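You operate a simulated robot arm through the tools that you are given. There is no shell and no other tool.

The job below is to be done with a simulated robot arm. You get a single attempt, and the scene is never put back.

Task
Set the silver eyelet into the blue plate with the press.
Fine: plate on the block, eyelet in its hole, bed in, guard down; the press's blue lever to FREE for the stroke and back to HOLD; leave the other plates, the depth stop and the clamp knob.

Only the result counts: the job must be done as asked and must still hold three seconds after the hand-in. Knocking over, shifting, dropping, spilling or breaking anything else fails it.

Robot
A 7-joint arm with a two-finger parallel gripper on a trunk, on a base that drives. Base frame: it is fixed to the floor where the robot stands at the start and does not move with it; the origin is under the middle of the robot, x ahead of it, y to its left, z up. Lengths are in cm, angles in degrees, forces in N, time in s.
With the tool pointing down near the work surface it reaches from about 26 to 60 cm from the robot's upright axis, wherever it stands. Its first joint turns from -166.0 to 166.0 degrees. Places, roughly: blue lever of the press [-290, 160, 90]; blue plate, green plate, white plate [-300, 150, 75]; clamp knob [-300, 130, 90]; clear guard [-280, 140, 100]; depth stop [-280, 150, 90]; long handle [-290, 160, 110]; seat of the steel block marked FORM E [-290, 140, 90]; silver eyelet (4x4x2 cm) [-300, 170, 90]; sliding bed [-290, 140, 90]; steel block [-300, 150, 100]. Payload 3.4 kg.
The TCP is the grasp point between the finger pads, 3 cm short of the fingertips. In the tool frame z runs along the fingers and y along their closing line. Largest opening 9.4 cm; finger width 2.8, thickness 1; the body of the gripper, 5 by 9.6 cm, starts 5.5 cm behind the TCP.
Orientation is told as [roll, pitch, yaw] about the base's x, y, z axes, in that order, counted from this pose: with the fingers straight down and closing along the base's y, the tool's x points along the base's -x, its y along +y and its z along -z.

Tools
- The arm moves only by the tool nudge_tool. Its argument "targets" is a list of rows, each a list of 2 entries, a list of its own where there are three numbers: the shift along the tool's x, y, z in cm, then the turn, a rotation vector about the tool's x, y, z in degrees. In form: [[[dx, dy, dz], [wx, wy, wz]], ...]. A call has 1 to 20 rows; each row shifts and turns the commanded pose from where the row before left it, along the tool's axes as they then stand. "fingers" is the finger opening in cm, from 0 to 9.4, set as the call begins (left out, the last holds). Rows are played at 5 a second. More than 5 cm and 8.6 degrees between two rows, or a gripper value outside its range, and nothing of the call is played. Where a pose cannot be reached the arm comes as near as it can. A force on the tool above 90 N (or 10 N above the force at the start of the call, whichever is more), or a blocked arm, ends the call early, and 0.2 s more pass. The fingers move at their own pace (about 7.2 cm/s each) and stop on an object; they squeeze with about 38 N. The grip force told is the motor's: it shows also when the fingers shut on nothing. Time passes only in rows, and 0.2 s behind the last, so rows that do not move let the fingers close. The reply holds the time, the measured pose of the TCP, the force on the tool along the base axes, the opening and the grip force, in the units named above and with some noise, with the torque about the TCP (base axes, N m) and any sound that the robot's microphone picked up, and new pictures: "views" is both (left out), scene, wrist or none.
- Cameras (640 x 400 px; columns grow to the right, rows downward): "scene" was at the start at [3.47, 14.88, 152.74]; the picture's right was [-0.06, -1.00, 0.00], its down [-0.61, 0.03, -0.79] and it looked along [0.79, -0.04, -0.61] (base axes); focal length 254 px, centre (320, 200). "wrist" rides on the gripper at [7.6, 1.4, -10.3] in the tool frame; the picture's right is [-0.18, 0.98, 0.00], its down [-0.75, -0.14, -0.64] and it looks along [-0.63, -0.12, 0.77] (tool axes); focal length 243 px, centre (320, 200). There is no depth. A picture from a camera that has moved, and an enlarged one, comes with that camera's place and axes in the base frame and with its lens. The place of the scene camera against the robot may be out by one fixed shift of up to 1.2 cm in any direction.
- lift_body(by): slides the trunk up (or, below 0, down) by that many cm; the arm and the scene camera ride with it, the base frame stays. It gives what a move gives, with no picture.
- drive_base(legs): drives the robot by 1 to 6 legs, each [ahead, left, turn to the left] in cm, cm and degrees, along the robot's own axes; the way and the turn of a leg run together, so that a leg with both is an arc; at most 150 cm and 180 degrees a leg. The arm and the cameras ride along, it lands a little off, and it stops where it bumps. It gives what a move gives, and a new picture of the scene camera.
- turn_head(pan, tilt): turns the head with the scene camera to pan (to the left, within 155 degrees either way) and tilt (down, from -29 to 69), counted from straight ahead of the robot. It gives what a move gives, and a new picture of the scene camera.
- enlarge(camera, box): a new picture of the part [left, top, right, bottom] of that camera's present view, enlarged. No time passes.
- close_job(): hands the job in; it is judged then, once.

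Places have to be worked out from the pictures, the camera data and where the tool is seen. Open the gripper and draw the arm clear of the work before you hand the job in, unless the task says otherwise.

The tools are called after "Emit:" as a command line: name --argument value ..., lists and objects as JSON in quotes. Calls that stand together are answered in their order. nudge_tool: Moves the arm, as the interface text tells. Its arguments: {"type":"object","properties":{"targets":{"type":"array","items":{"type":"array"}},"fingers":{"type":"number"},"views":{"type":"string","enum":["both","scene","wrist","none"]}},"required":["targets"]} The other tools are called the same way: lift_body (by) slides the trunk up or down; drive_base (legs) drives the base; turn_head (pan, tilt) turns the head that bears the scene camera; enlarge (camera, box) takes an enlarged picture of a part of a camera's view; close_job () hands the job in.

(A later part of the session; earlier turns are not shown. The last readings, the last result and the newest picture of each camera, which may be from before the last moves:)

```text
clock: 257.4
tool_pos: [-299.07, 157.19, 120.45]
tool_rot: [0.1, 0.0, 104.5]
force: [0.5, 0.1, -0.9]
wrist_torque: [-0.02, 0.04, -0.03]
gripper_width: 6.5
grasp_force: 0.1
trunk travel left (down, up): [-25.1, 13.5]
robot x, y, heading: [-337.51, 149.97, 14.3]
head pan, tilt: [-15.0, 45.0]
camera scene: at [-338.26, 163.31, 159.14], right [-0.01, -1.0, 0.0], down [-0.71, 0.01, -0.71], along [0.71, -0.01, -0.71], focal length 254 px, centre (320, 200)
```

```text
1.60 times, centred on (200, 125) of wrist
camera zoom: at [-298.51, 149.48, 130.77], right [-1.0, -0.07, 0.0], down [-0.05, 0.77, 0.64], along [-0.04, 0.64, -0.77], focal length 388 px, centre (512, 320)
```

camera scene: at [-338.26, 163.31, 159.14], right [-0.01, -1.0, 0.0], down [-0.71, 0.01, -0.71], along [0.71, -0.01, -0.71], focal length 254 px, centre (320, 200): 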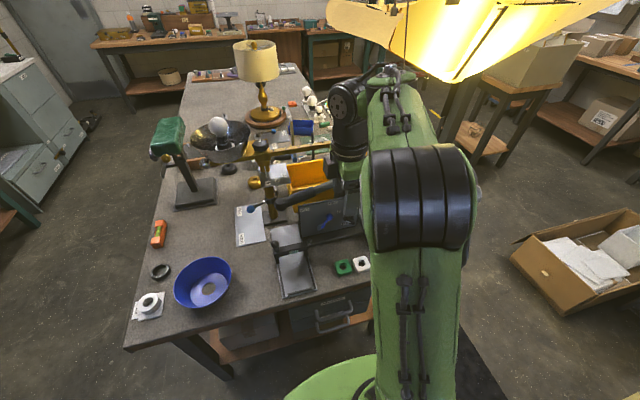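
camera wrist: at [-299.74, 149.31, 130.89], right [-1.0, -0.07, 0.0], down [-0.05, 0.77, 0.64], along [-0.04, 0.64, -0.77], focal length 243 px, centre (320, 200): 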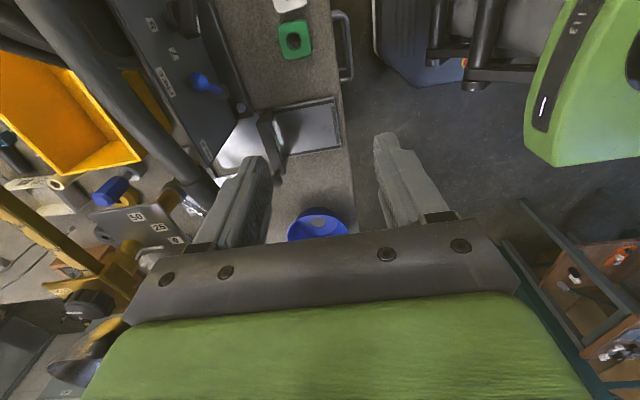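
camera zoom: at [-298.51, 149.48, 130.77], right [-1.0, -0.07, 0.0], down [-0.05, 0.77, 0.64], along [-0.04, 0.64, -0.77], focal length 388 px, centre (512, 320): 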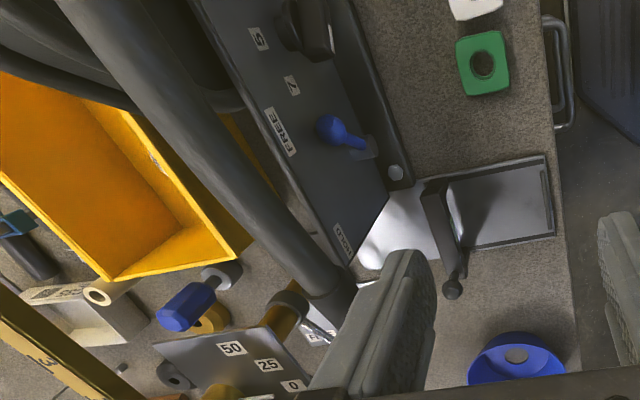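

The lever shows FREE. The handle's grip runs at about e1 -236.6, z 108–110; pushing from above with closed fingers keeps them clear of the panel and the GO gate. I close the fingers and move above the grip.

Emit:
nudge_tool --fingers 0 --targets '[[[-2.2, -3.3, 0], [0, 0, 0]], [[-2.2, -3.3, 0], [0, 0, 0]], [[-2.2, -3.3, 0], [0, 0, 0]], [[-2.2, -3.3, 0], [0, 0, 0]], [[0, 0, 0], [0, 0, 0]], [[0, 0, 0], [0, 0, 0]]]' --views "both"

Emit:
enlarge --camera "wrist" --box '[200, 60, 440, 240]'

Emit:
enlarge --camera "scene" --box '[240, 110, 380, 250]'

```text
clock: 258.8
tool_pos: [-288.74, 168.88, 120.29]
tool_rot: [0.1, 0.0, 104.5]
force: [0.3, 0.3, -0.3]
wrist_torque: [-0.02, 0.0, 0.0]
gripper_width: 0.0
grasp_force: 32.7
trunk travel left (down, up): [-25.1, 13.5]
robot x, y, heading: [-337.51, 150.12, 14.4]
head pan, tilt: [-15.0, 45.0]
camera scene: at [-338.37, 163.34, 159.13], right [-0.01, -1.0, 0.0], down [-0.71, 0.01, -0.71], along [0.71, -0.01, -0.71], focal length 254 px, centre (320, 200)
camera wrist: at [-288.17, 161.23, 130.55], right [-1.0, -0.07, 0.0], down [-0.05, 0.77, 0.64], along [-0.04, 0.64, -0.77], focal length 243 px, centre (320, 200)
```

scene: 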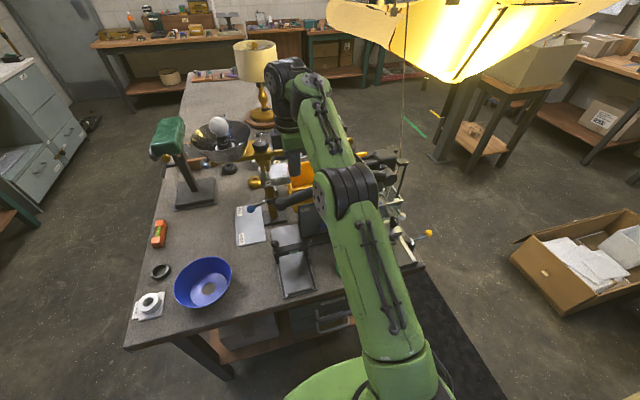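
wrist: 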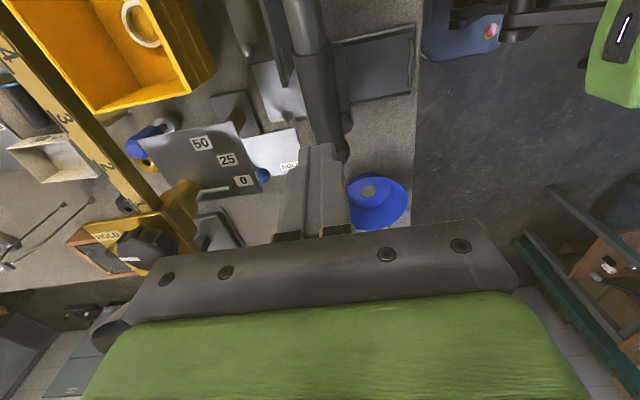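

```text
2.22 times, centred on (320, 150) of wrist
camera zoom: at [-288.17, 161.23, 130.55], right [-1.0, -0.07, 0.0], down [-0.05, 0.77, 0.64], along [-0.04, 0.64, -0.77], focal length 539 px, centre (320, 311)
```

zoom: 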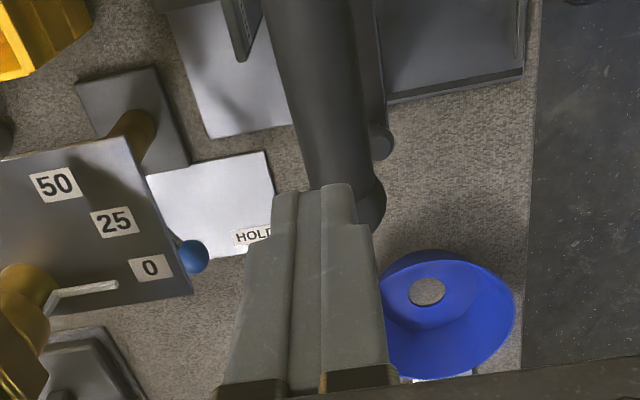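

```text
2.86 times, centred on (310, 180) of scene
camera zoom: at [-338.37, 163.34, 159.13], right [-0.01, -1.0, 0.0], down [-0.71, 0.01, -0.71], along [0.71, -0.01, -0.71], focal length 724 px, centre (349, 257)
```

zoom: 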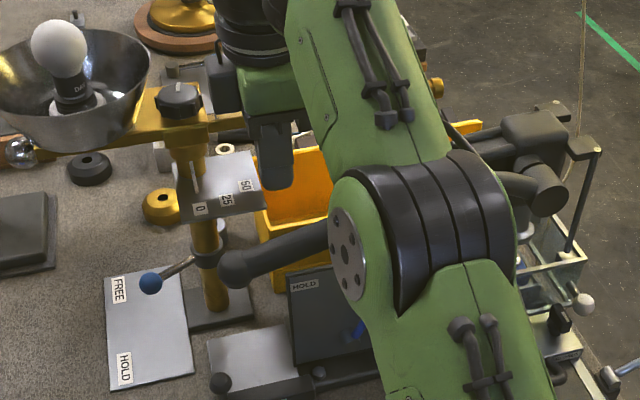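

The hand is over the grip, 5 cm from its end, with the handle axis 0.4 cm to the west. I correct and descend to touch the top of the handle.

Emit:
nudge_tool --targets '[[[0, 0.38, 2], [0, 0, 0]], [[0, 0, 2], [0, 0, 0]], [[0, 0, 1.5], [0, 0, 0]], [[0, 0, 0.7], [0, 0, 0]], [[0, 0, 0], [0, 0, 0]], [[0, 0, 0.5], [0, 0, 0]], [[0, 0, 0.5], [0, 0, 0]], [[0, 0, 0], [0, 0, 0]]]' --views "wrist"

```text
clock: 260.6
tool_pos: [-288.92, 169.03, 114.23]
tool_rot: [-1.1, -0.1, 104.5]
force: [15.0, 5.8, 60.7]
wrist_torque: [-0.74, -0.57, 0.43]
gripper_width: 0.0
grasp_force: 33.0
trunk travel left (down, up): [-25.1, 13.5]
robot x, y, heading: [-337.99, 149.97, 14.1]
head pan, tilt: [-15.0, 45.0]
camera wrist: at [-288.61, 161.08, 124.35], right [-1.0, -0.07, -0.02], down [-0.07, 0.76, 0.65], along [-0.03, 0.65, -0.76], focal length 243 px, centre (320, 200)
```

wrist: 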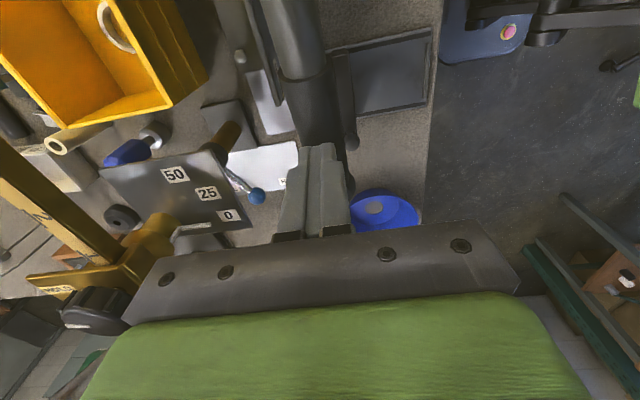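

The handle resists 60 N without moving, so it is still locked (or an interlock is not met). I lift off and check the lever's exact position again.

Emit:
nudge_tool --targets '[[[0, 0, -1.5], [0, 0, 0]], [[0, 0, -2.5], [0, 0, 0]], [[0, 2, -2], [0, 0, 0]], [[4, 3, 0], [0, 0, 0]], [[4, 3, 0], [0, 0, 0]], [[4, 0, 0], [0, 0, 0]], [[4, 0, 0], [0, 0, 0]], [[4, 0, 0], [0, 0, 0]], [[4, 0, 0], [0, 0, 0]], [[0, 0, 0], [0, 0, 0]]]' --views "both"

Emit:
enlarge --camera "scene" --box '[240, 140, 420, 270]'

Emit:
enlarge --camera "scene" --box '[290, 180, 360, 235]'

```text
clock: 262.8
tool_pos: [-290.93, 143.8, 119.33]
tool_rot: [-0.1, 0.0, 104.4]
force: [-0.1, 0.0, 0.4]
wrist_torque: [-0.05, 0.0, 0.0]
gripper_width: 0.01
grasp_force: 32.7
trunk travel left (down, up): [-25.1, 13.5]
robot x, y, heading: [-337.71, 150.01, 14.3]
head pan, tilt: [-15.0, 45.0]
camera scene: at [-338.49, 163.35, 159.13], right [-0.01, -1.0, 0.0], down [-0.71, 0.01, -0.71], along [0.71, -0.01, -0.71], focal length 254 px, centre (320, 200)
camera wrist: at [-290.33, 136.14, 129.6], right [-1.0, -0.07, 0.0], down [-0.05, 0.77, 0.64], along [-0.04, 0.64, -0.77], focal length 243 px, centre (320, 200)
```

scene: 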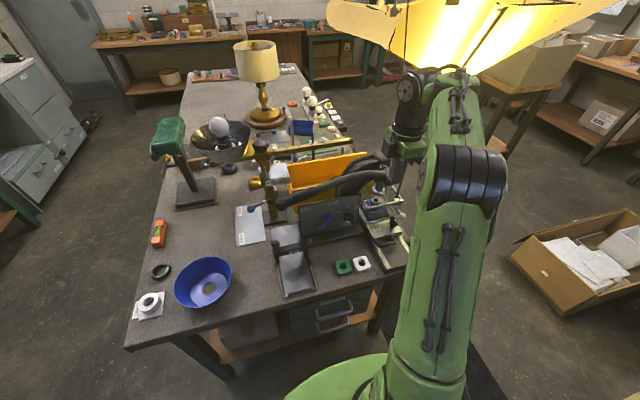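
wrist: 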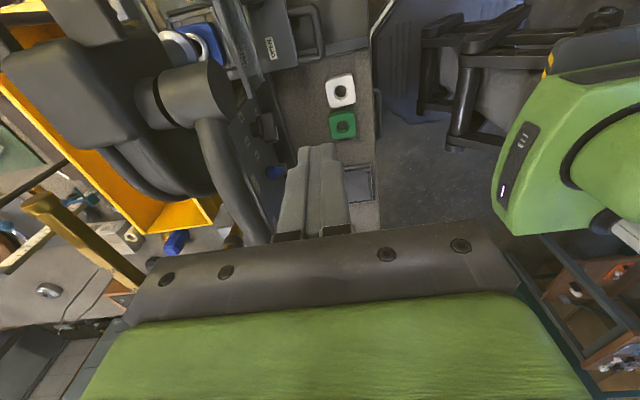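

```text
3.08 times, centred on (330, 205) of scene
camera zoom: at [-338.49, 163.35, 159.13], right [-0.01, -1.0, 0.0], down [-0.71, 0.01, -0.71], along [0.71, -0.01, -0.71], focal length 780 px, centre (289, 185)
```

zoom: 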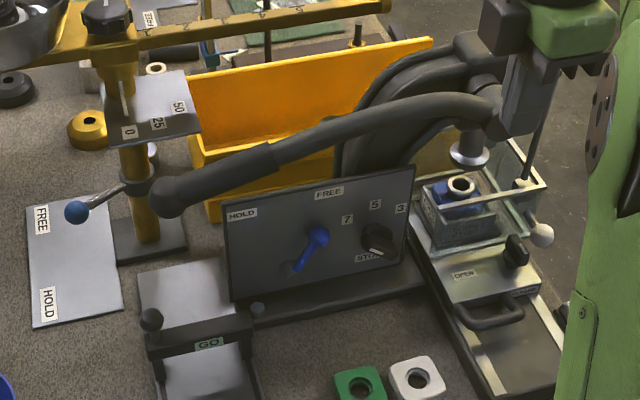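

```text
7.27 times, centred on (325, 208) of scene
camera zoom: at [-338.49, 163.35, 159.13], right [-0.01, -1.0, 0.0], down [-0.71, 0.01, -0.71], along [0.71, -0.01, -0.71], focal length 1844 px, centre (284, 146)
```

zoom: 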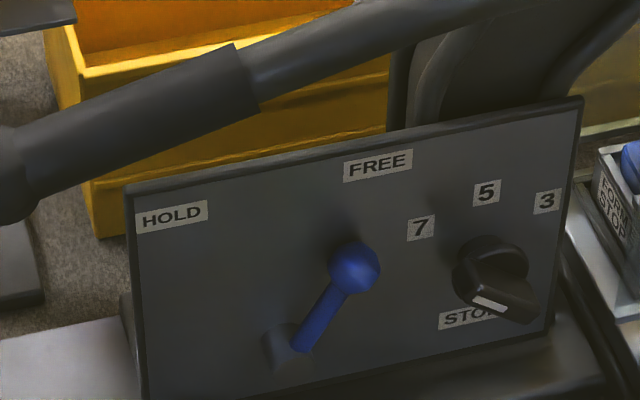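

The lever clearly points to FREE, so perhaps the bed is not quite home (it stopped at only about 22 N). I go down behind its handle with closed fingers to push it more firmly.

Emit:
nudge_tool --targets '[[[1.7, 2, 3], [0, 0, 0]], [[1.8, 1.8, 4], [0, 0, 0]], [[0, 0, 4], [0, 0, 0]], [[0, 0, 4], [0, 0, 0]], [[0, 0, 4], [0, 0, 0]], [[0, 0, 3], [0, 0, 0]], [[0, 0, 0], [0, 0, 0]], [[0, 0, 0], [0, 0, 0]]]' --views "wrist"

Emit:
enlarge --camera "wrist" --box '[200, 60, 440, 240]'

```text
clock: 264.6
tool_pos: [-293.63, 139.55, 97.04]
tool_rot: [0.0, 0.0, 104.5]
force: [-0.7, 0.6, 0.2]
wrist_torque: [0.03, 0.01, 0.0]
gripper_width: 0.01
grasp_force: 33.6
trunk travel left (down, up): [-25.1, 13.5]
robot x, y, heading: [-337.74, 149.92, 14.5]
head pan, tilt: [-15.0, 45.0]
camera wrist: at [-293.11, 131.75, 107.26], right [-1.0, -0.07, 0.0], down [-0.05, 0.77, 0.64], along [-0.04, 0.64, -0.77], focal length 243 px, centre (320, 200)
```

wrist: 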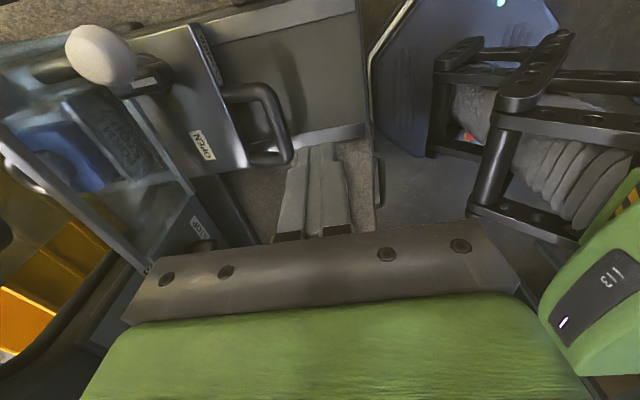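

```text
2.22 times, centred on (320, 150) of wrist
camera zoom: at [-293.11, 131.75, 107.26], right [-1.0, -0.07, 0.0], down [-0.05, 0.77, 0.64], along [-0.04, 0.64, -0.77], focal length 539 px, centre (320, 311)
```

zoom: 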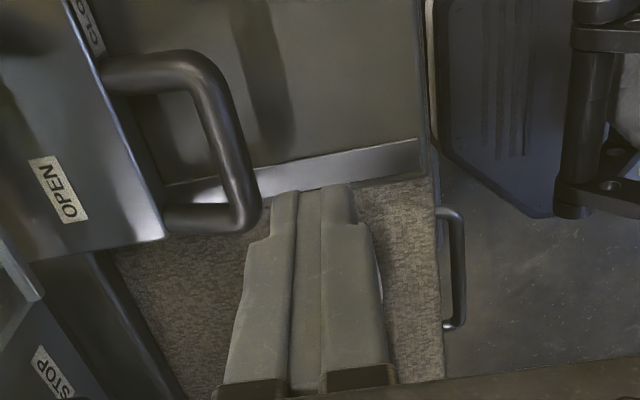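

The handle's bar is 3.4 cm east of the hand and centred. I lower to z 90.6 and push east until it resists more firmly.

Emit:
nudge_tool --targets '[[[0, 0, 2.2], [0, 0, 0]], [[0, 0, 2.2], [0, 0, 0]], [[0, 0, 2.0], [0, 0, 0]], [[0, -0.6, 0], [0, 0, 0]], [[0, -0.6, 0], [0, 0, 0]], [[0, -0.4, 0], [0, 0, 0]], [[0, -0.3, 0], [0, 0, 0]], [[0, -0.2, 0], [0, 0, 0]], [[0, 0, 0], [0, 0, 0]]]' --views "none"

Emit:
enlarge --camera "wrist" --box '[200, 60, 440, 240]'

```text
clock: 266.6
tool_pos: [-291.76, 139.76, 90.92]
tool_rot: [0.2, -0.1, 104.4]
force: [-19.3, -0.4, -3.5]
wrist_torque: [-0.01, 0.5, -0.1]
gripper_width: 0.0
grasp_force: 32.8
trunk travel left (down, up): [-25.1, 13.5]
robot x, y, heading: [-337.8, 150.15, 14.2]
head pan, tilt: [-15.0, 45.0]
```

```text
2.22 times, centred on (320, 150) of wrist
camera zoom: at [-291.32, 132.06, 101.21], right [-1.0, -0.07, 0.0], down [-0.05, 0.76, 0.64], along [-0.05, 0.64, -0.77], focal length 539 px, centre (320, 311)
```

zoom: 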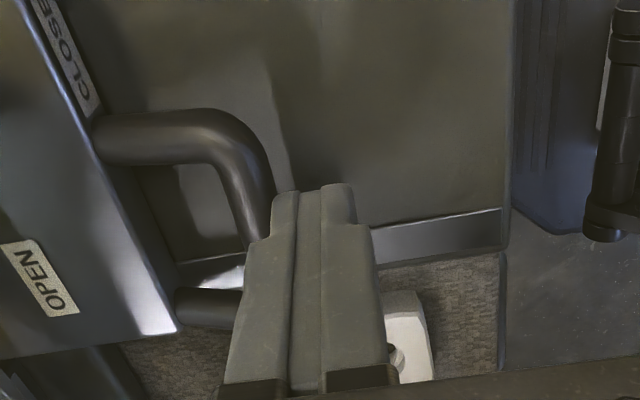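

The bar is at the same place as before and resists with 19 N. I push harder, in 0.2 cm steps, to see whether it yields.

Emit:
nudge_tool --targets '[[[0, -0.2, 0], [0, 0, 0]], [[0, -0.2, 0], [0, 0, 0]], [[0, -0.2, 0], [0, 0, 0]], [[0, 0, 0], [0, 0, 0]]]' --views "none"

Emit:
enlarge --camera "scene" --box '[330, 170, 430, 260]'

```text
clock: 267.6
tool_pos: [-291.88, 139.83, 90.99]
tool_rot: [0.7, -0.2, 104.2]
force: [-42.2, -7.1, -7.1]
wrist_torque: [-0.2, 1.07, -0.11]
gripper_width: 0.01
grasp_force: 33.1
trunk travel left (down, up): [-25.1, 13.5]
robot x, y, heading: [-337.97, 149.56, 14.6]
head pan, tilt: [-15.0, 45.0]
```

```text
4.44 times, centred on (380, 215) of scene
camera zoom: at [-339.16, 163.11, 159.14], right [-0.01, -1.0, 0.0], down [-0.7, 0.01, -0.71], along [0.71, -0.01, -0.7], focal length 1127 px, centre (53, 133)
```

zoom: 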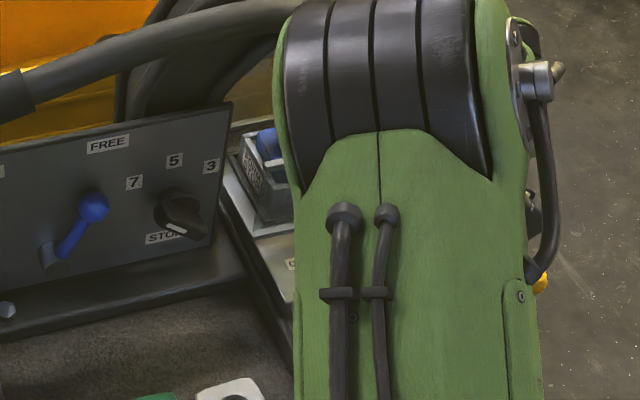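

The bed does not yield at 42 N, so it is truly home. I back off; next I will grip the long handle itself and test gently which way it moves.

Emit:
nudge_tool --fingers 6.0 --targets '[[[0, 1.0, 0], [0, 0, 0]], [[0, 1.5, -2], [0, 0, 0]], [[0, 0, -4], [0, 0, 0]], [[0, 0, -4.5], [0, 0, 0]], [[0, 0, -4.5], [0, 0, 0]], [[0, 0, -4.5], [0, 0, 0]], [[0, 0, -4.5], [0, 0, 0]], [[0, 0, -4.5], [0, 0, 0]], [[0, 0, 0], [0, 0, 0]]]' --views "none"

Emit:
nudge_tool --targets '[[[-4, 0, 0], [0, 0, 0]], [[-4, 0, 0], [0, 0, 0]], [[-4, 0, 0], [0, 0, 0]], [[-4, -1, 0], [0, 0, 0]], [[-4, -2, 0], [0, 0, 0]], [[-4, -3, 0], [0, 0, 0]], [[-4, -3, 0], [0, 0, 0]], [[-1.5, -2.5, 0], [0, 0, 0]], [[0, 0, 0], [0, 0, 0]], [[0, 0, 0], [0, 0, 0]]]' --views "wrist"

Emit:
enlarge --camera "wrist" --box '[200, 60, 440, 240]'

```text
clock: 269.6
tool_pos: [-293.54, 139.48, 119.26]
tool_rot: [0.0, -0.1, 104.5]
force: [0.1, 0.4, -0.5]
wrist_torque: [0.02, 0.02, 0.0]
gripper_width: 5.99
grasp_force: 0.1
trunk travel left (down, up): [-25.1, 13.5]
robot x, y, heading: [-337.53, 149.86, 14.2]
head pan, tilt: [-15.0, 45.0]
```

```text
clock: 271.8
tool_pos: [-289.65, 170.9, 119.38]
tool_rot: [0.0, 0.0, 104.5]
force: [0.3, 0.4, -0.6]
wrist_torque: [-0.04, -0.03, 0.01]
gripper_width: 6.0
grasp_force: 0.0
trunk travel left (down, up): [-25.1, 13.5]
robot x, y, heading: [-338.16, 149.71, 14.5]
head pan, tilt: [-15.0, 45.0]
camera wrist: at [-289.09, 163.18, 129.64], right [-1.0, -0.07, 0.0], down [-0.05, 0.77, 0.64], along [-0.04, 0.64, -0.77], focal length 243 px, centre (320, 200)
```

wrist: 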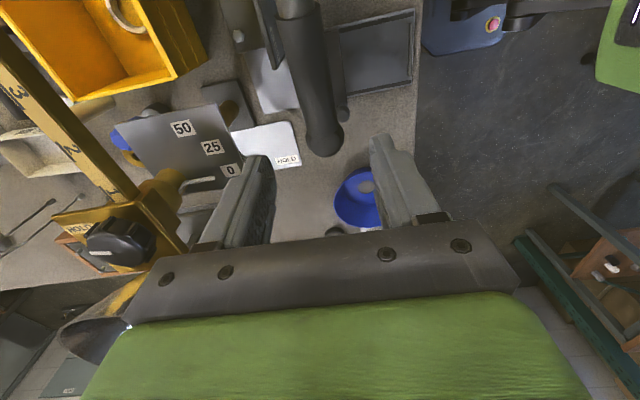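

```text
2.22 times, centred on (320, 150) of wrist
camera zoom: at [-289.09, 163.18, 129.64], right [-1.0, -0.07, 0.0], down [-0.05, 0.77, 0.64], along [-0.04, 0.64, -0.77], focal length 539 px, centre (320, 311)
```

zoom: 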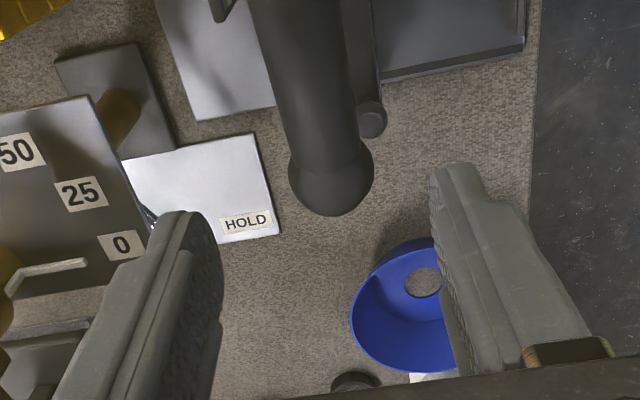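

The handle's end is well seen, and the hand is laterally aligned with its grip. I descend to straddle it and close on it.

Emit:
nudge_tool --targets '[[[0, 0, 3], [0, 0, 0]], [[0, 0, 3], [0, 0, 0]], [[0, 0, 2.5], [0, 0, 0]], [[0, 0, 2], [0, 0, 0]], [[0, 0, 0], [0, 0, 0]], [[0, 0, 0], [0, 0, 0]]]' --views "none"

Emit:
nudge_tool --fingers 2.0 --targets '[[[0, 0, 0], [0, 0, 0]], [[0, 0, 0], [0, 0, 0]], [[0, 0, 0], [0, 0, 0]], [[0, 0, 0], [0, 0, 0]], [[0, 0, 0], [0, 0, 0]]]' --views "wrist"

```text
clock: 273.2
tool_pos: [-289.33, 171.02, 109.02]
tool_rot: [-0.1, 0.0, 104.4]
force: [0.3, -0.1, 0.3]
wrist_torque: [-0.03, 0.02, -0.01]
gripper_width: 5.98
grasp_force: 0.0
trunk travel left (down, up): [-25.1, 13.5]
robot x, y, heading: [-337.71, 150.34, 14.3]
head pan, tilt: [-15.0, 45.0]
```

```text
clock: 274.4
tool_pos: [-289.68, 170.92, 109.08]
tool_rot: [-0.1, 0.0, 104.6]
force: [-14.7, -4.3, -7.6]
wrist_torque: [0.56, 0.48, 0.36]
gripper_width: 3.3
grasp_force: 44.6
trunk travel left (down, up): [-25.1, 13.5]
robot x, y, heading: [-338.01, 149.95, 14.4]
head pan, tilt: [-15.0, 45.0]
camera wrist: at [-289.06, 163.18, 119.24], right [-1.0, -0.07, 0.0], down [-0.05, 0.77, 0.64], along [-0.04, 0.64, -0.77], focal length 243 px, centre (320, 200)
```

wrist: 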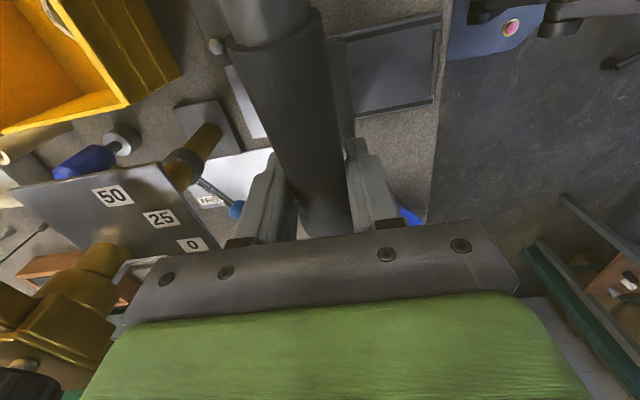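

The handle is gripped (3.3 cm). I test downward first by a small amount.

Emit:
nudge_tool --targets '[[[0, 0.2, 0.3], [0, 0, 0]], [[0, 0, 0.3], [0, 0, 0]], [[0, 0, 0], [0, 0, 0]]]' --views "none"

```text
clock: 275.2
tool_pos: [-289.68, 171.04, 108.83]
tool_rot: [-1.0, -0.3, 104.6]
force: [11.7, 4.9, 42.5]
wrist_torque: [-0.13, 0.06, 0.71]
gripper_width: 3.32
grasp_force: 45.0
trunk travel left (down, up): [-25.1, 13.5]
robot x, y, heading: [-337.85, 150.26, 14.3]
head pan, tilt: [-15.0, 45.0]
```

Down is blocked (42 N for 0.6 cm). I test upward the same way.

Emit:
nudge_tool --targets '[[[0, 0, -0.5], [0, 0, 0]], [[0, 0, 0], [0, 0, 0]], [[0, 0, -0.3], [0, 0, 0]], [[0, 0, -0.3], [0, 0, 0]], [[0, 0, 0], [0, 0, 0]]]' --views "none"

```text
clock: 276.4
tool_pos: [-289.52, 171.0, 109.18]
tool_rot: [0.3, 0.0, 104.5]
force: [4.8, 7.3, -9.9]
wrist_torque: [1.23, 0.58, 0.33]
gripper_width: 3.32
grasp_force: 45.2
trunk travel left (down, up): [-25.1, 13.5]
robot x, y, heading: [-337.99, 150.2, 14.5]
head pan, tilt: [-15.0, 45.0]
```

Emit:
nudge_tool --targets '[[[0, 0, -0.3], [0, 0, 0]], [[0, 0, -0.3], [0, 0, 0]], [[0, 0, -0.3], [0, 0, 0]], [[0, 0, 0], [0, 0, 0]], [[0, 0, 0], [0, 0, 0]]]' --views "none"

Emit:
enlarge --camera "scene" --box '[240, 110, 420, 250]'

```text
clock: 277.6
tool_pos: [-289.54, 170.88, 110.14]
tool_rot: [0.1, 0.2, 104.5]
force: [2.9, 9.1, -9.1]
wrist_torque: [1.07, 0.49, 0.4]
gripper_width: 3.3
grasp_force: 44.8
trunk travel left (down, up): [-25.1, 13.5]
robot x, y, heading: [-337.95, 150.0, 14.3]
head pan, tilt: [-15.0, 45.0]
```

```text
2.86 times, centred on (330, 180) of scene
camera zoom: at [-338.28, 163.5, 159.12], right [-0.01, -1.0, 0.0], down [-0.71, 0.01, -0.71], along [0.71, -0.01, -0.71], focal length 724 px, centre (291, 257)
```

zoom: 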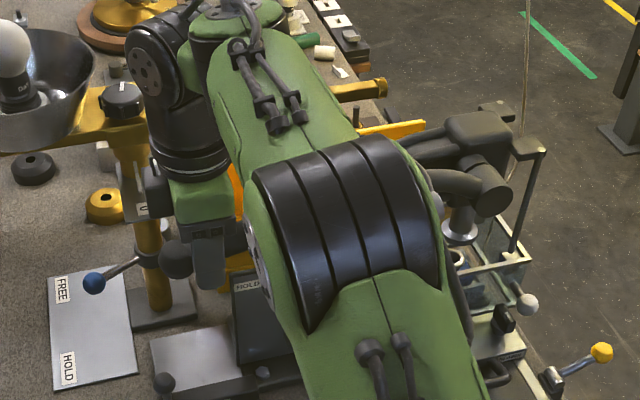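

Lifting works: the handle rose about 1 cm with only 9 N, and the ram seems to have come down a little. I raise it further along its arc in small steps and watch the ram.

Emit:
nudge_tool --targets '[[[0, 0, -0.5], [0, 0, 0]], [[0, 0, -0.5], [0, 0, 0]], [[0, 0, -0.5], [0, 0, 0]], [[0, 0, -0.5], [0, 0, 0]], [[0, 0, -0.5], [0, 0, 0]], [[0, 0, -0.5], [0, 0, 0]], [[0, 0, 0], [0, 0, 0]]]' --views "none"

Emit:
enlarge --camera "scene" --box '[240, 110, 420, 250]'

Emit:
enlarge --camera "scene" --box '[345, 160, 395, 215]'

```text
clock: 279.2
tool_pos: [-289.66, 170.7, 113.24]
tool_rot: [0.0, 0.0, 104.3]
force: [12.4, 5.0, -9.0]
wrist_torque: [0.97, 0.29, 0.58]
gripper_width: 3.3
grasp_force: 44.9
trunk travel left (down, up): [-25.1, 13.5]
robot x, y, heading: [-338.01, 149.77, 14.3]
head pan, tilt: [-15.0, 45.0]
```

```text
2.86 times, centred on (330, 180) of scene
camera zoom: at [-338.05, 163.39, 159.13], right [-0.01, -1.0, 0.0], down [-0.71, 0.01, -0.71], along [0.71, -0.01, -0.71], focal length 724 px, centre (291, 257)
```

zoom: 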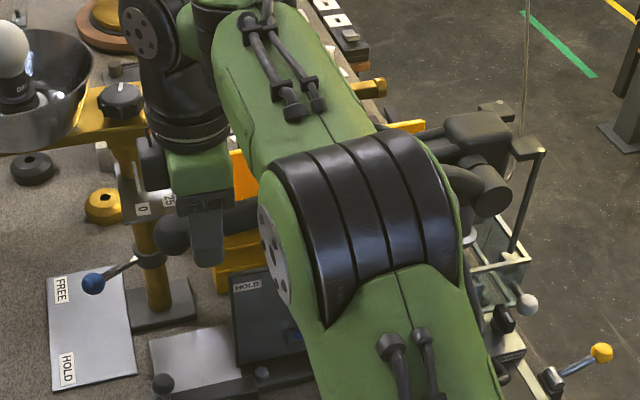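

```text
7.27 times, centred on (370, 188) of scene
camera zoom: at [-338.05, 163.39, 159.13], right [-0.01, -1.0, 0.0], down [-0.71, 0.01, -0.71], along [0.71, -0.01, -0.71], focal length 1844 px, centre (-44, 291)
```

zoom: 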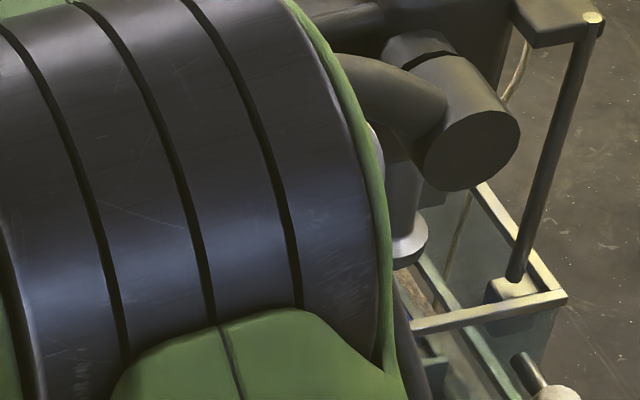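

The ram is descending as the handle rises (about 0.4 cm per cm). I continue raising 3.5 cm.

Emit:
nudge_tool --targets '[[[0, 0, -0.5], [0, 0, 0]], [[0.05, 0, -0.5], [0, 0, 0]], [[0.05, 0, -0.5], [0, 0, 0]], [[0.05, 0, -0.5], [0, 0, 0]], [[0.1, 0, -0.5], [0, 0, 0]], [[0.1, 0, -0.5], [0, 0, 0]], [[0.1, 0, -0.5], [0, 0, 0]], [[0, 0, 0], [0, 0, 0]]]' --views "none"

Emit:
enlarge --camera "scene" --box '[345, 160, 395, 215]'

```text
clock: 281.0
tool_pos: [-289.5, 170.41, 116.87]
tool_rot: [0.1, 0.0, 104.6]
force: [5.4, -0.5, -7.2]
wrist_torque: [0.74, 0.33, 0.55]
gripper_width: 3.28
grasp_force: 44.8
trunk travel left (down, up): [-25.1, 13.5]
robot x, y, heading: [-337.81, 150.2, 14.3]
head pan, tilt: [-15.0, 45.0]
```

```text
7.27 times, centred on (370, 188) of scene
camera zoom: at [-338.23, 163.28, 159.14], right [-0.01, -1.0, 0.0], down [-0.71, 0.01, -0.71], along [0.71, -0.01, -0.71], focal length 1844 px, centre (-44, 291)
```

zoom: 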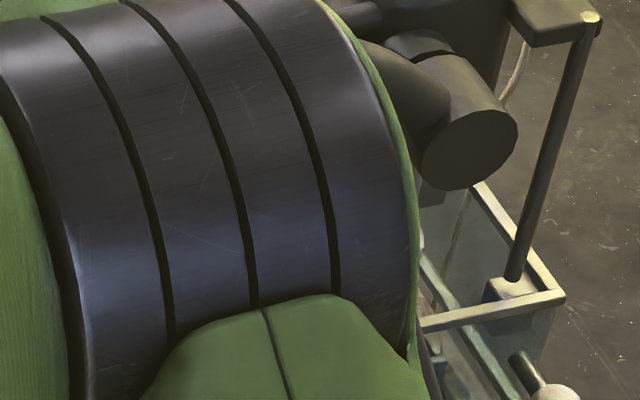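

Force is still only 7 N; the elbow hides the ram now. I go on raising along the arc and watch for the force of the press.

Emit:
nudge_tool --targets '[[[0.1, 0, -0.5], [0, 0, 0]], [[0.1, 0, -0.5], [0, 0, 0]], [[0.1, 0, -0.5], [0, 0, 0]], [[0.1, 0, -0.5], [0, 0, 0]], [[0.15, 0, -0.5], [0, 0, 0]], [[0.15, 0, -0.5], [0, 0, 0]], [[0, 0, 0], [0, 0, 0]]]' --views "wrist"

Emit:
enlarge --camera "scene" --box '[240, 80, 420, 220]'

```text
clock: 282.6
tool_pos: [-289.41, 169.7, 119.92]
tool_rot: [0.1, 0.0, 104.5]
force: [11.3, 1.3, -5.4]
wrist_torque: [0.12, 0.05, -0.17]
gripper_width: 3.16
grasp_force: 45.2
trunk travel left (down, up): [-25.1, 13.5]
robot x, y, heading: [-337.63, 150.13, 14.2]
head pan, tilt: [-15.0, 45.0]
camera wrist: at [-288.74, 161.88, 130.14], right [-1.0, -0.07, 0.0], down [-0.05, 0.77, 0.64], along [-0.04, 0.64, -0.77], focal length 243 px, centre (320, 200)
```

wrist: 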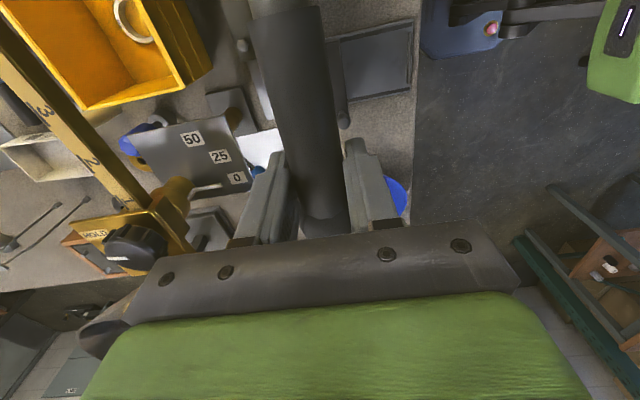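

```text
2.86 times, centred on (330, 150) of scene
camera zoom: at [-338.1, 163.33, 159.14], right [-0.01, -1.0, 0.0], down [-0.71, 0.01, -0.71], along [0.71, -0.01, -0.71], focal length 724 px, centre (291, 343)
```

zoom: 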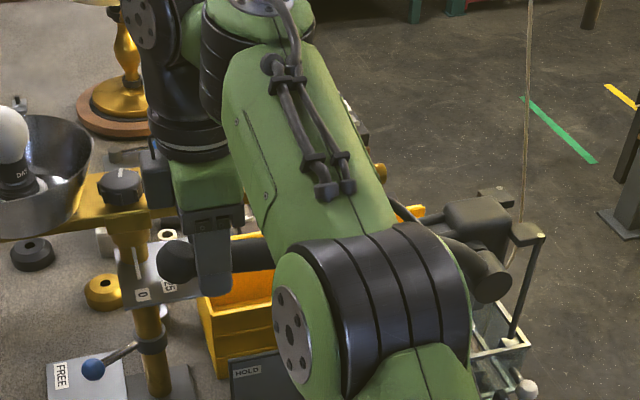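

The handle follows freely with about 5–10 N. I keep raising along its arc.

Emit:
nudge_tool --targets '[[[0.15, 0, -0.5], [0, 0, 0]], [[0.15, 0, -0.5], [0, 0, 0]], [[0.15, 0, -0.5], [0, 0, 0]], [[0.2, 0, -0.5], [0, 0, 0]], [[0.2, 0, -0.5], [0, 0, 0]], [[0.2, 0, -0.5], [0, 0, 0]], [[0, 0, 0], [0, 0, 0]]]' --views "none"

Emit:
enlarge --camera "scene" --box '[345, 150, 405, 215]'

```text
clock: 284.2
tool_pos: [-288.94, 168.92, 122.55]
tool_rot: [0.0, 0.2, 104.4]
force: [11.1, 10.2, -5.2]
wrist_torque: [1.22, 0.13, 0.87]
gripper_width: 2.9
grasp_force: 45.4
trunk travel left (down, up): [-25.1, 13.5]
robot x, y, heading: [-337.87, 150.08, 14.0]
head pan, tilt: [-15.0, 45.0]
```

```text
6.15 times, centred on (375, 182) of scene
camera zoom: at [-338.09, 163.56, 159.12], right [-0.01, -1.0, 0.0], down [-0.71, 0.01, -0.71], along [0.71, -0.01, -0.71], focal length 1560 px, centre (-18, 308)
```

zoom: 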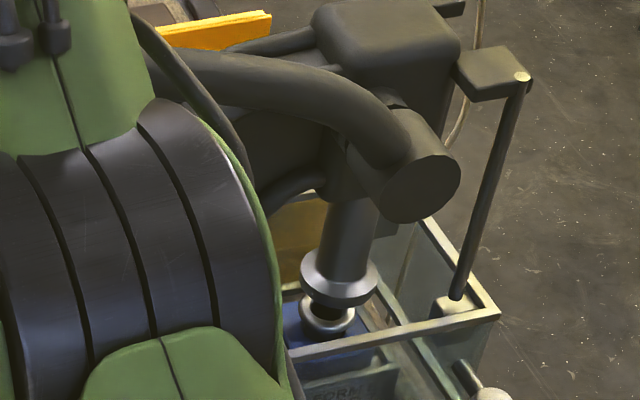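

The ram has come down right over the eyelet, its nose entering it, well centred. The grip width shrank to 2.9 cm, so I check how the fingers sit on the handle.

Emit:
enlarge --camera "wrist" --box '[200, 60, 440, 240]'

Emit:
enlarge --camera "scene" --box '[250, 100, 400, 220]'

```text
2.22 times, centred on (320, 150) of wrist
camera zoom: at [-288.51, 161.07, 132.83], right [-1.0, -0.07, 0.0], down [-0.05, 0.77, 0.64], along [-0.04, 0.64, -0.77], focal length 539 px, centre (320, 311)
```

zoom: 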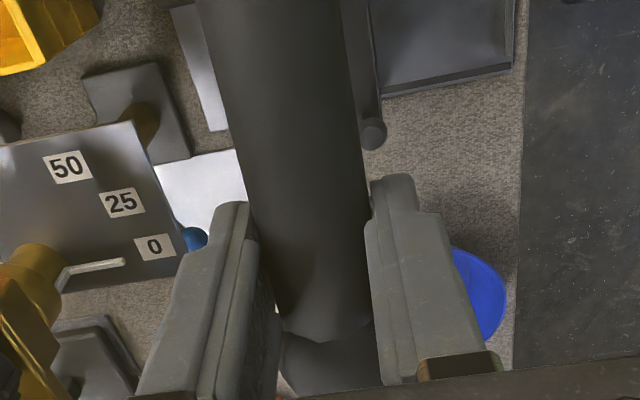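

```text
3.33 times, centred on (325, 160) of scene
camera zoom: at [-338.09, 163.56, 159.12], right [-0.01, -1.0, 0.0], down [-0.71, 0.01, -0.71], along [0.71, -0.01, -0.71], focal length 845 px, centre (303, 333)
```

zoom: 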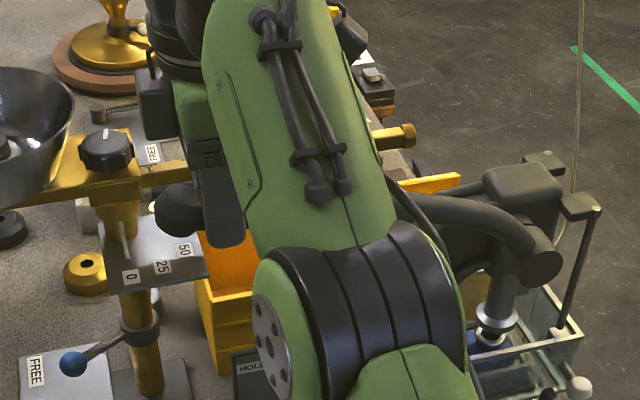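

The fingers hold the grip only near their tips. I reopen briefly, move 3 cm deeper over the handle, and close again.

Emit:
nudge_tool --fingers 4.6 --targets '[[[0, 0, 1.5], [0, 0, 0]], [[0, 0, 1.7], [0, 0, 0]], [[0, 0, 1.0], [0, 0, 0]]]' --views "none"

Emit:
nudge_tool --fingers 2.0 --targets '[[[0, 0, 0], [0, 0, 0]], [[0, 0, 0], [0, 0, 0]], [[0, 0, 0], [0, 0, 0]]]' --views "none"

Emit:
enlarge --camera "scene" --box '[345, 150, 405, 215]'

Emit:
enlarge --camera "wrist" --box '[200, 60, 440, 240]'

```text
clock: 285.0
tool_pos: [-289.12, 168.67, 118.74]
tool_rot: [0.0, 0.0, 104.4]
force: [0.3, 1.1, 0.4]
wrist_torque: [0.01, 0.0, -0.02]
gripper_width: 4.62
grasp_force: 0.0
trunk travel left (down, up): [-25.1, 13.5]
robot x, y, heading: [-337.86, 149.84, 14.1]
head pan, tilt: [-15.0, 45.0]
```

```text
clock: 285.8
tool_pos: [-289.32, 168.82, 118.82]
tool_rot: [0.1, 0.0, 104.4]
force: [0.3, -0.1, 0.2]
wrist_torque: [0.05, -0.01, 0.03]
gripper_width: 1.99
grasp_force: 0.0
trunk travel left (down, up): [-25.1, 13.5]
robot x, y, heading: [-338.05, 149.81, 14.5]
head pan, tilt: [-15.0, 45.0]
```

```text
6.15 times, centred on (375, 182) of scene
camera zoom: at [-338.46, 163.26, 159.14], right [-0.01, -1.0, 0.0], down [-0.71, 0.01, -0.71], along [0.71, -0.01, -0.71], focal length 1560 px, centre (-18, 308)
```

zoom: 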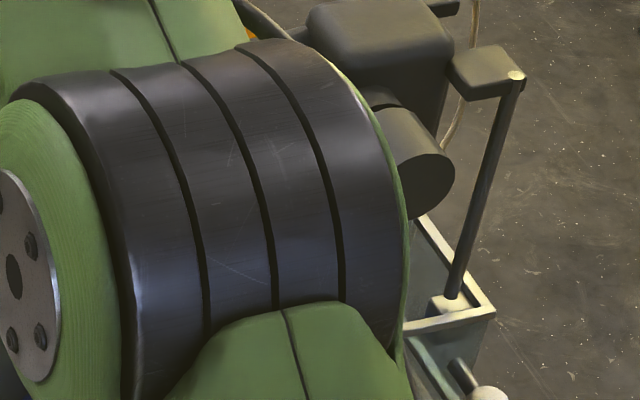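

```text
2.22 times, centred on (320, 150) of wrist
camera zoom: at [-288.69, 160.91, 128.96], right [-1.0, -0.07, 0.0], down [-0.05, 0.77, 0.64], along [-0.04, 0.64, -0.77], focal length 539 px, centre (320, 311)
```

zoom: 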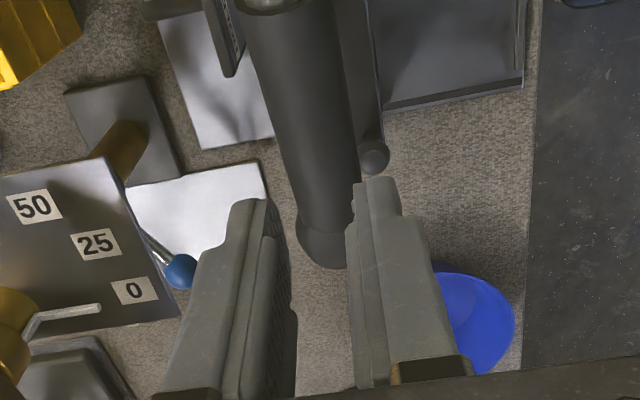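

The handle fell back to rest, so friction grip is not enough; it must be lifted from below. I will come from the west with the hand laid nearly level and closed fingers under the grip. First I clear the hand, turn it, and back the base up 7 cm.

Emit:
nudge_tool --fingers 0 --targets '[[[0, 0, -2], [0, 0, 0]], [[0, 3, -1], [0, 0, 0]], [[0, 4, 0], [0, 0, 0]], [[0, 4, 0], [0, 0, 8.2]], [[0, 0, 0], [0, 0, 8.2]], [[0, 0, 0], [0, 0, 8.2]], [[0, 0, 0], [0, 0, 8.2]], [[0, 0, 0], [0, 0, 8.2]], [[0, 0, 0], [0, 0, 8.2]], [[0, 0, 0], [0, 0, 8.2]], [[0, 0, 0], [0, 0, 8.2]], [[0, 0, 0], [0, 0, 8.2]], [[0, 0, 0], [0, 0, 8.2]], [[0, 0, 0], [0, 0, 7.8]], [[0, 0, 0], [0, 0, 0]]]' --views "none"

Emit:
drive_base --legs '[[-7, 0, 0]]'

Emit:
nudge_tool --targets '[[[0, 0, 0], [0, -8, 0]], [[0, 0, 0], [0, -8, 0]], [[0, 0, 0], [0, -8, 0]], [[0, 0, 0], [0, -8, 0]], [[0, 0, 0], [0, -8, 0]], [[0, 0, 0], [0, -8, 0]], [[0, 0, 0], [0, -8, 0]], [[0, 0, 0], [0, 0, 0]], [[0, 0, 0], [0, 0, 0]]]' --views "both"

```text
clock: 289.0
tool_pos: [-299.92, 165.89, 121.69]
tool_rot: [0.0, 0.1, 14.6]
force: [-0.7, 0.1, 0.8]
wrist_torque: [0.03, 0.02, 0.01]
gripper_width: 0.01
grasp_force: 33.3
trunk travel left (down, up): [-25.1, 13.5]
robot x, y, heading: [-338.09, 150.01, 14.1]
head pan, tilt: [-15.0, 45.0]
```

```text
clock: 290.1
tool_pos: [-306.7, 163.88, 121.8]
tool_rot: [0.1, -0.2, 14.6]
force: [-0.5, 0.5, 1.0]
wrist_torque: [0.06, -0.02, -0.02]
gripper_width: 0.01
grasp_force: 33.5
trunk travel left (down, up): [-25.1, 13.5]
robot x, y, heading: [-344.91, 148.4, 14.2]
head pan, tilt: [-15.0, 45.0]
camera scene: at [-345.4, 161.5, 159.14], right [-0.01, -1.0, 0.0], down [-0.71, 0.01, -0.71], along [0.71, -0.01, -0.71], focal length 254 px, centre (320, 200)
```

scene: 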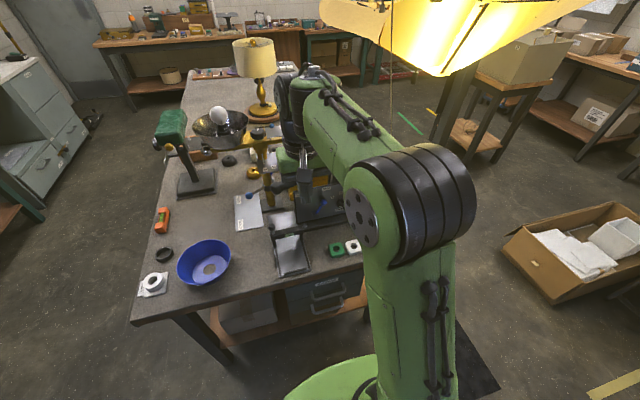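

```text
clock: 292.1
tool_pos: [-306.55, 164.16, 121.74]
tool_rot: [0.0, -56.0, 14.6]
force: [0.1, 0.6, 0.8]
wrist_torque: [-0.03, -0.02, 0.01]
gripper_width: 0.0
grasp_force: 33.2
trunk travel left (down, up): [-25.1, 13.5]
robot x, y, heading: [-344.71, 148.16, 14.3]
head pan, tilt: [-15.0, 45.0]
camera scene: at [-345.18, 161.55, 159.14], right [-0.01, -1.0, 0.0], down [-0.71, 0.01, -0.71], along [0.71, -0.01, -0.71], focal length 254 px, centre (320, 200)
camera wrist: at [-319.33, 162.18, 121.14], right [-0.15, 0.98, 0.15], down [-0.07, -0.16, 0.98], along [0.99, 0.14, 0.1], focal length 243 px, centre (320, 200)
```

scene: 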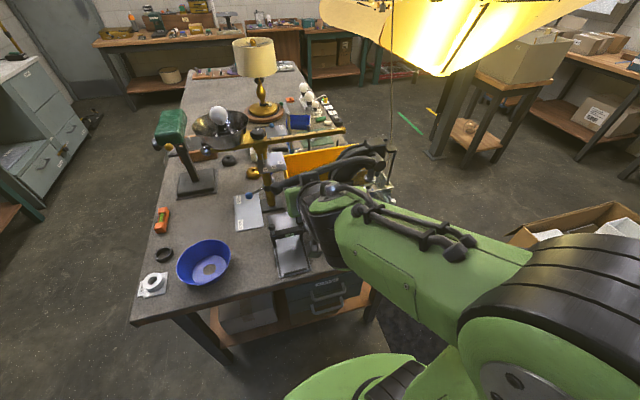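
wrist: 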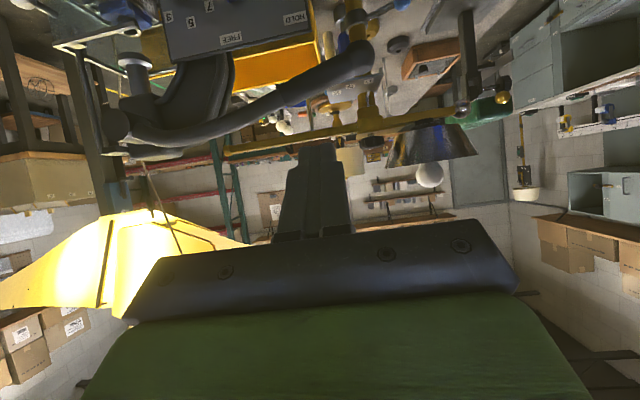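

The elbow now lies to my right, clear of the bench. I tilt further to about 75° and look.

Emit:
nudge_tool --targets '[[[0, 0, 0], [0, -8, 0]], [[0, 0, 0], [0, -8, 0]], [[0, 0, 0], [0, -4, 0]], [[0, 0, 0], [0, 0, 0]], [[0, 0, 0], [0, 0, 0]]]' --views "none"

```text
clock: 293.2
tool_pos: [-306.95, 163.67, 122.95]
tool_rot: [7.4, -74.0, 7.9]
force: [-0.1, 1.0, 0.4]
wrist_torque: [0.01, 0.0, 0.02]
gripper_width: 0.0
grasp_force: 33.1
out of reach, approached as far as the arm can: row 3
trunk travel left (down, up): [-25.1, 13.5]
robot x, y, heading: [-345.04, 148.01, 14.2]
head pan, tilt: [-15.0, 45.0]
```

Reached 74°, at the limit. I ease back 3° and move down in front of the handle, below its height.

Emit:
nudge_tool --targets '[[[0, 0, 0], [0, 3, 0]], [[3.1, 0.5, 2.2], [0, 0, 0]], [[3.1, 0.5, 2.2], [0, 0, 0]], [[3.1, 0.5, 2.2], [0, 0, 0]], [[3.1, 0.5, 2.2], [0, 0, 0]], [[3.1, 0.5, 2.2], [0, 0, 0]], [[0, 0, 0], [0, 0, 0]], [[0, 0, 0], [0, 0, 0]]]' --views "both"

Emit:
enlarge --camera "scene" --box '[220, 120, 420, 260]'

```text
clock: 295.1
tool_pos: [-304.32, 166.59, 112.02]
tool_rot: [5.3, -69.9, 9.7]
force: [-0.4, -0.7, 0.0]
wrist_torque: [-0.01, 0.0, -0.03]
gripper_width: 0.01
grasp_force: 33.1
out of reach, approached as far as the arm can: row 2, 3, 4, 5
trunk travel left (down, up): [-25.1, 13.5]
robot x, y, heading: [-344.46, 148.18, 14.4]
head pan, tilt: [-15.0, 45.0]
camera scene: at [-345.14, 161.64, 159.13], right [-0.01, -1.0, 0.0], down [-0.71, 0.01, -0.71], along [0.71, -0.01, -0.71], focal length 254 px, centre (320, 200)
camera wrist: at [-316.56, 165.04, 108.45], right [-0.19, 0.96, 0.2], down [-0.29, -0.25, 0.92], along [0.94, 0.11, 0.32], focal length 243 px, centre (320, 200)
```

scene: 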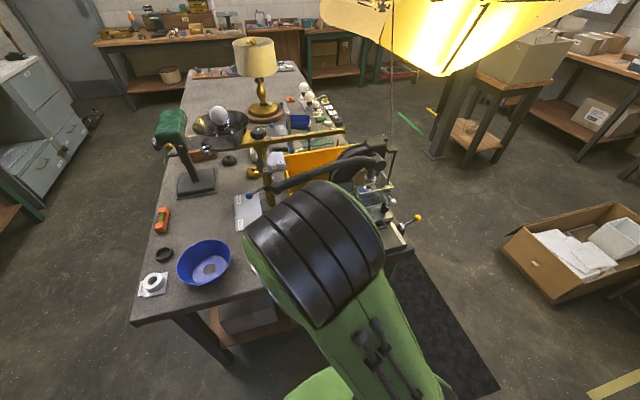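
wrist: 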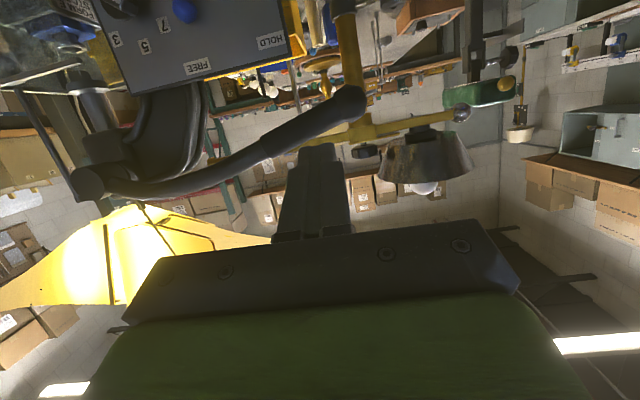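

```text
2.86 times, centred on (320, 190) of scene
camera zoom: at [-345.14, 161.64, 159.13], right [-0.01, -1.0, 0.0], down [-0.71, 0.01, -0.71], along [0.71, -0.01, -0.71], focal length 724 px, centre (320, 229)
```

zoom: 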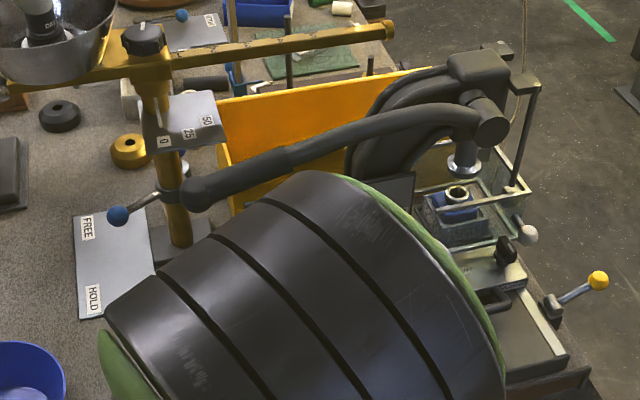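

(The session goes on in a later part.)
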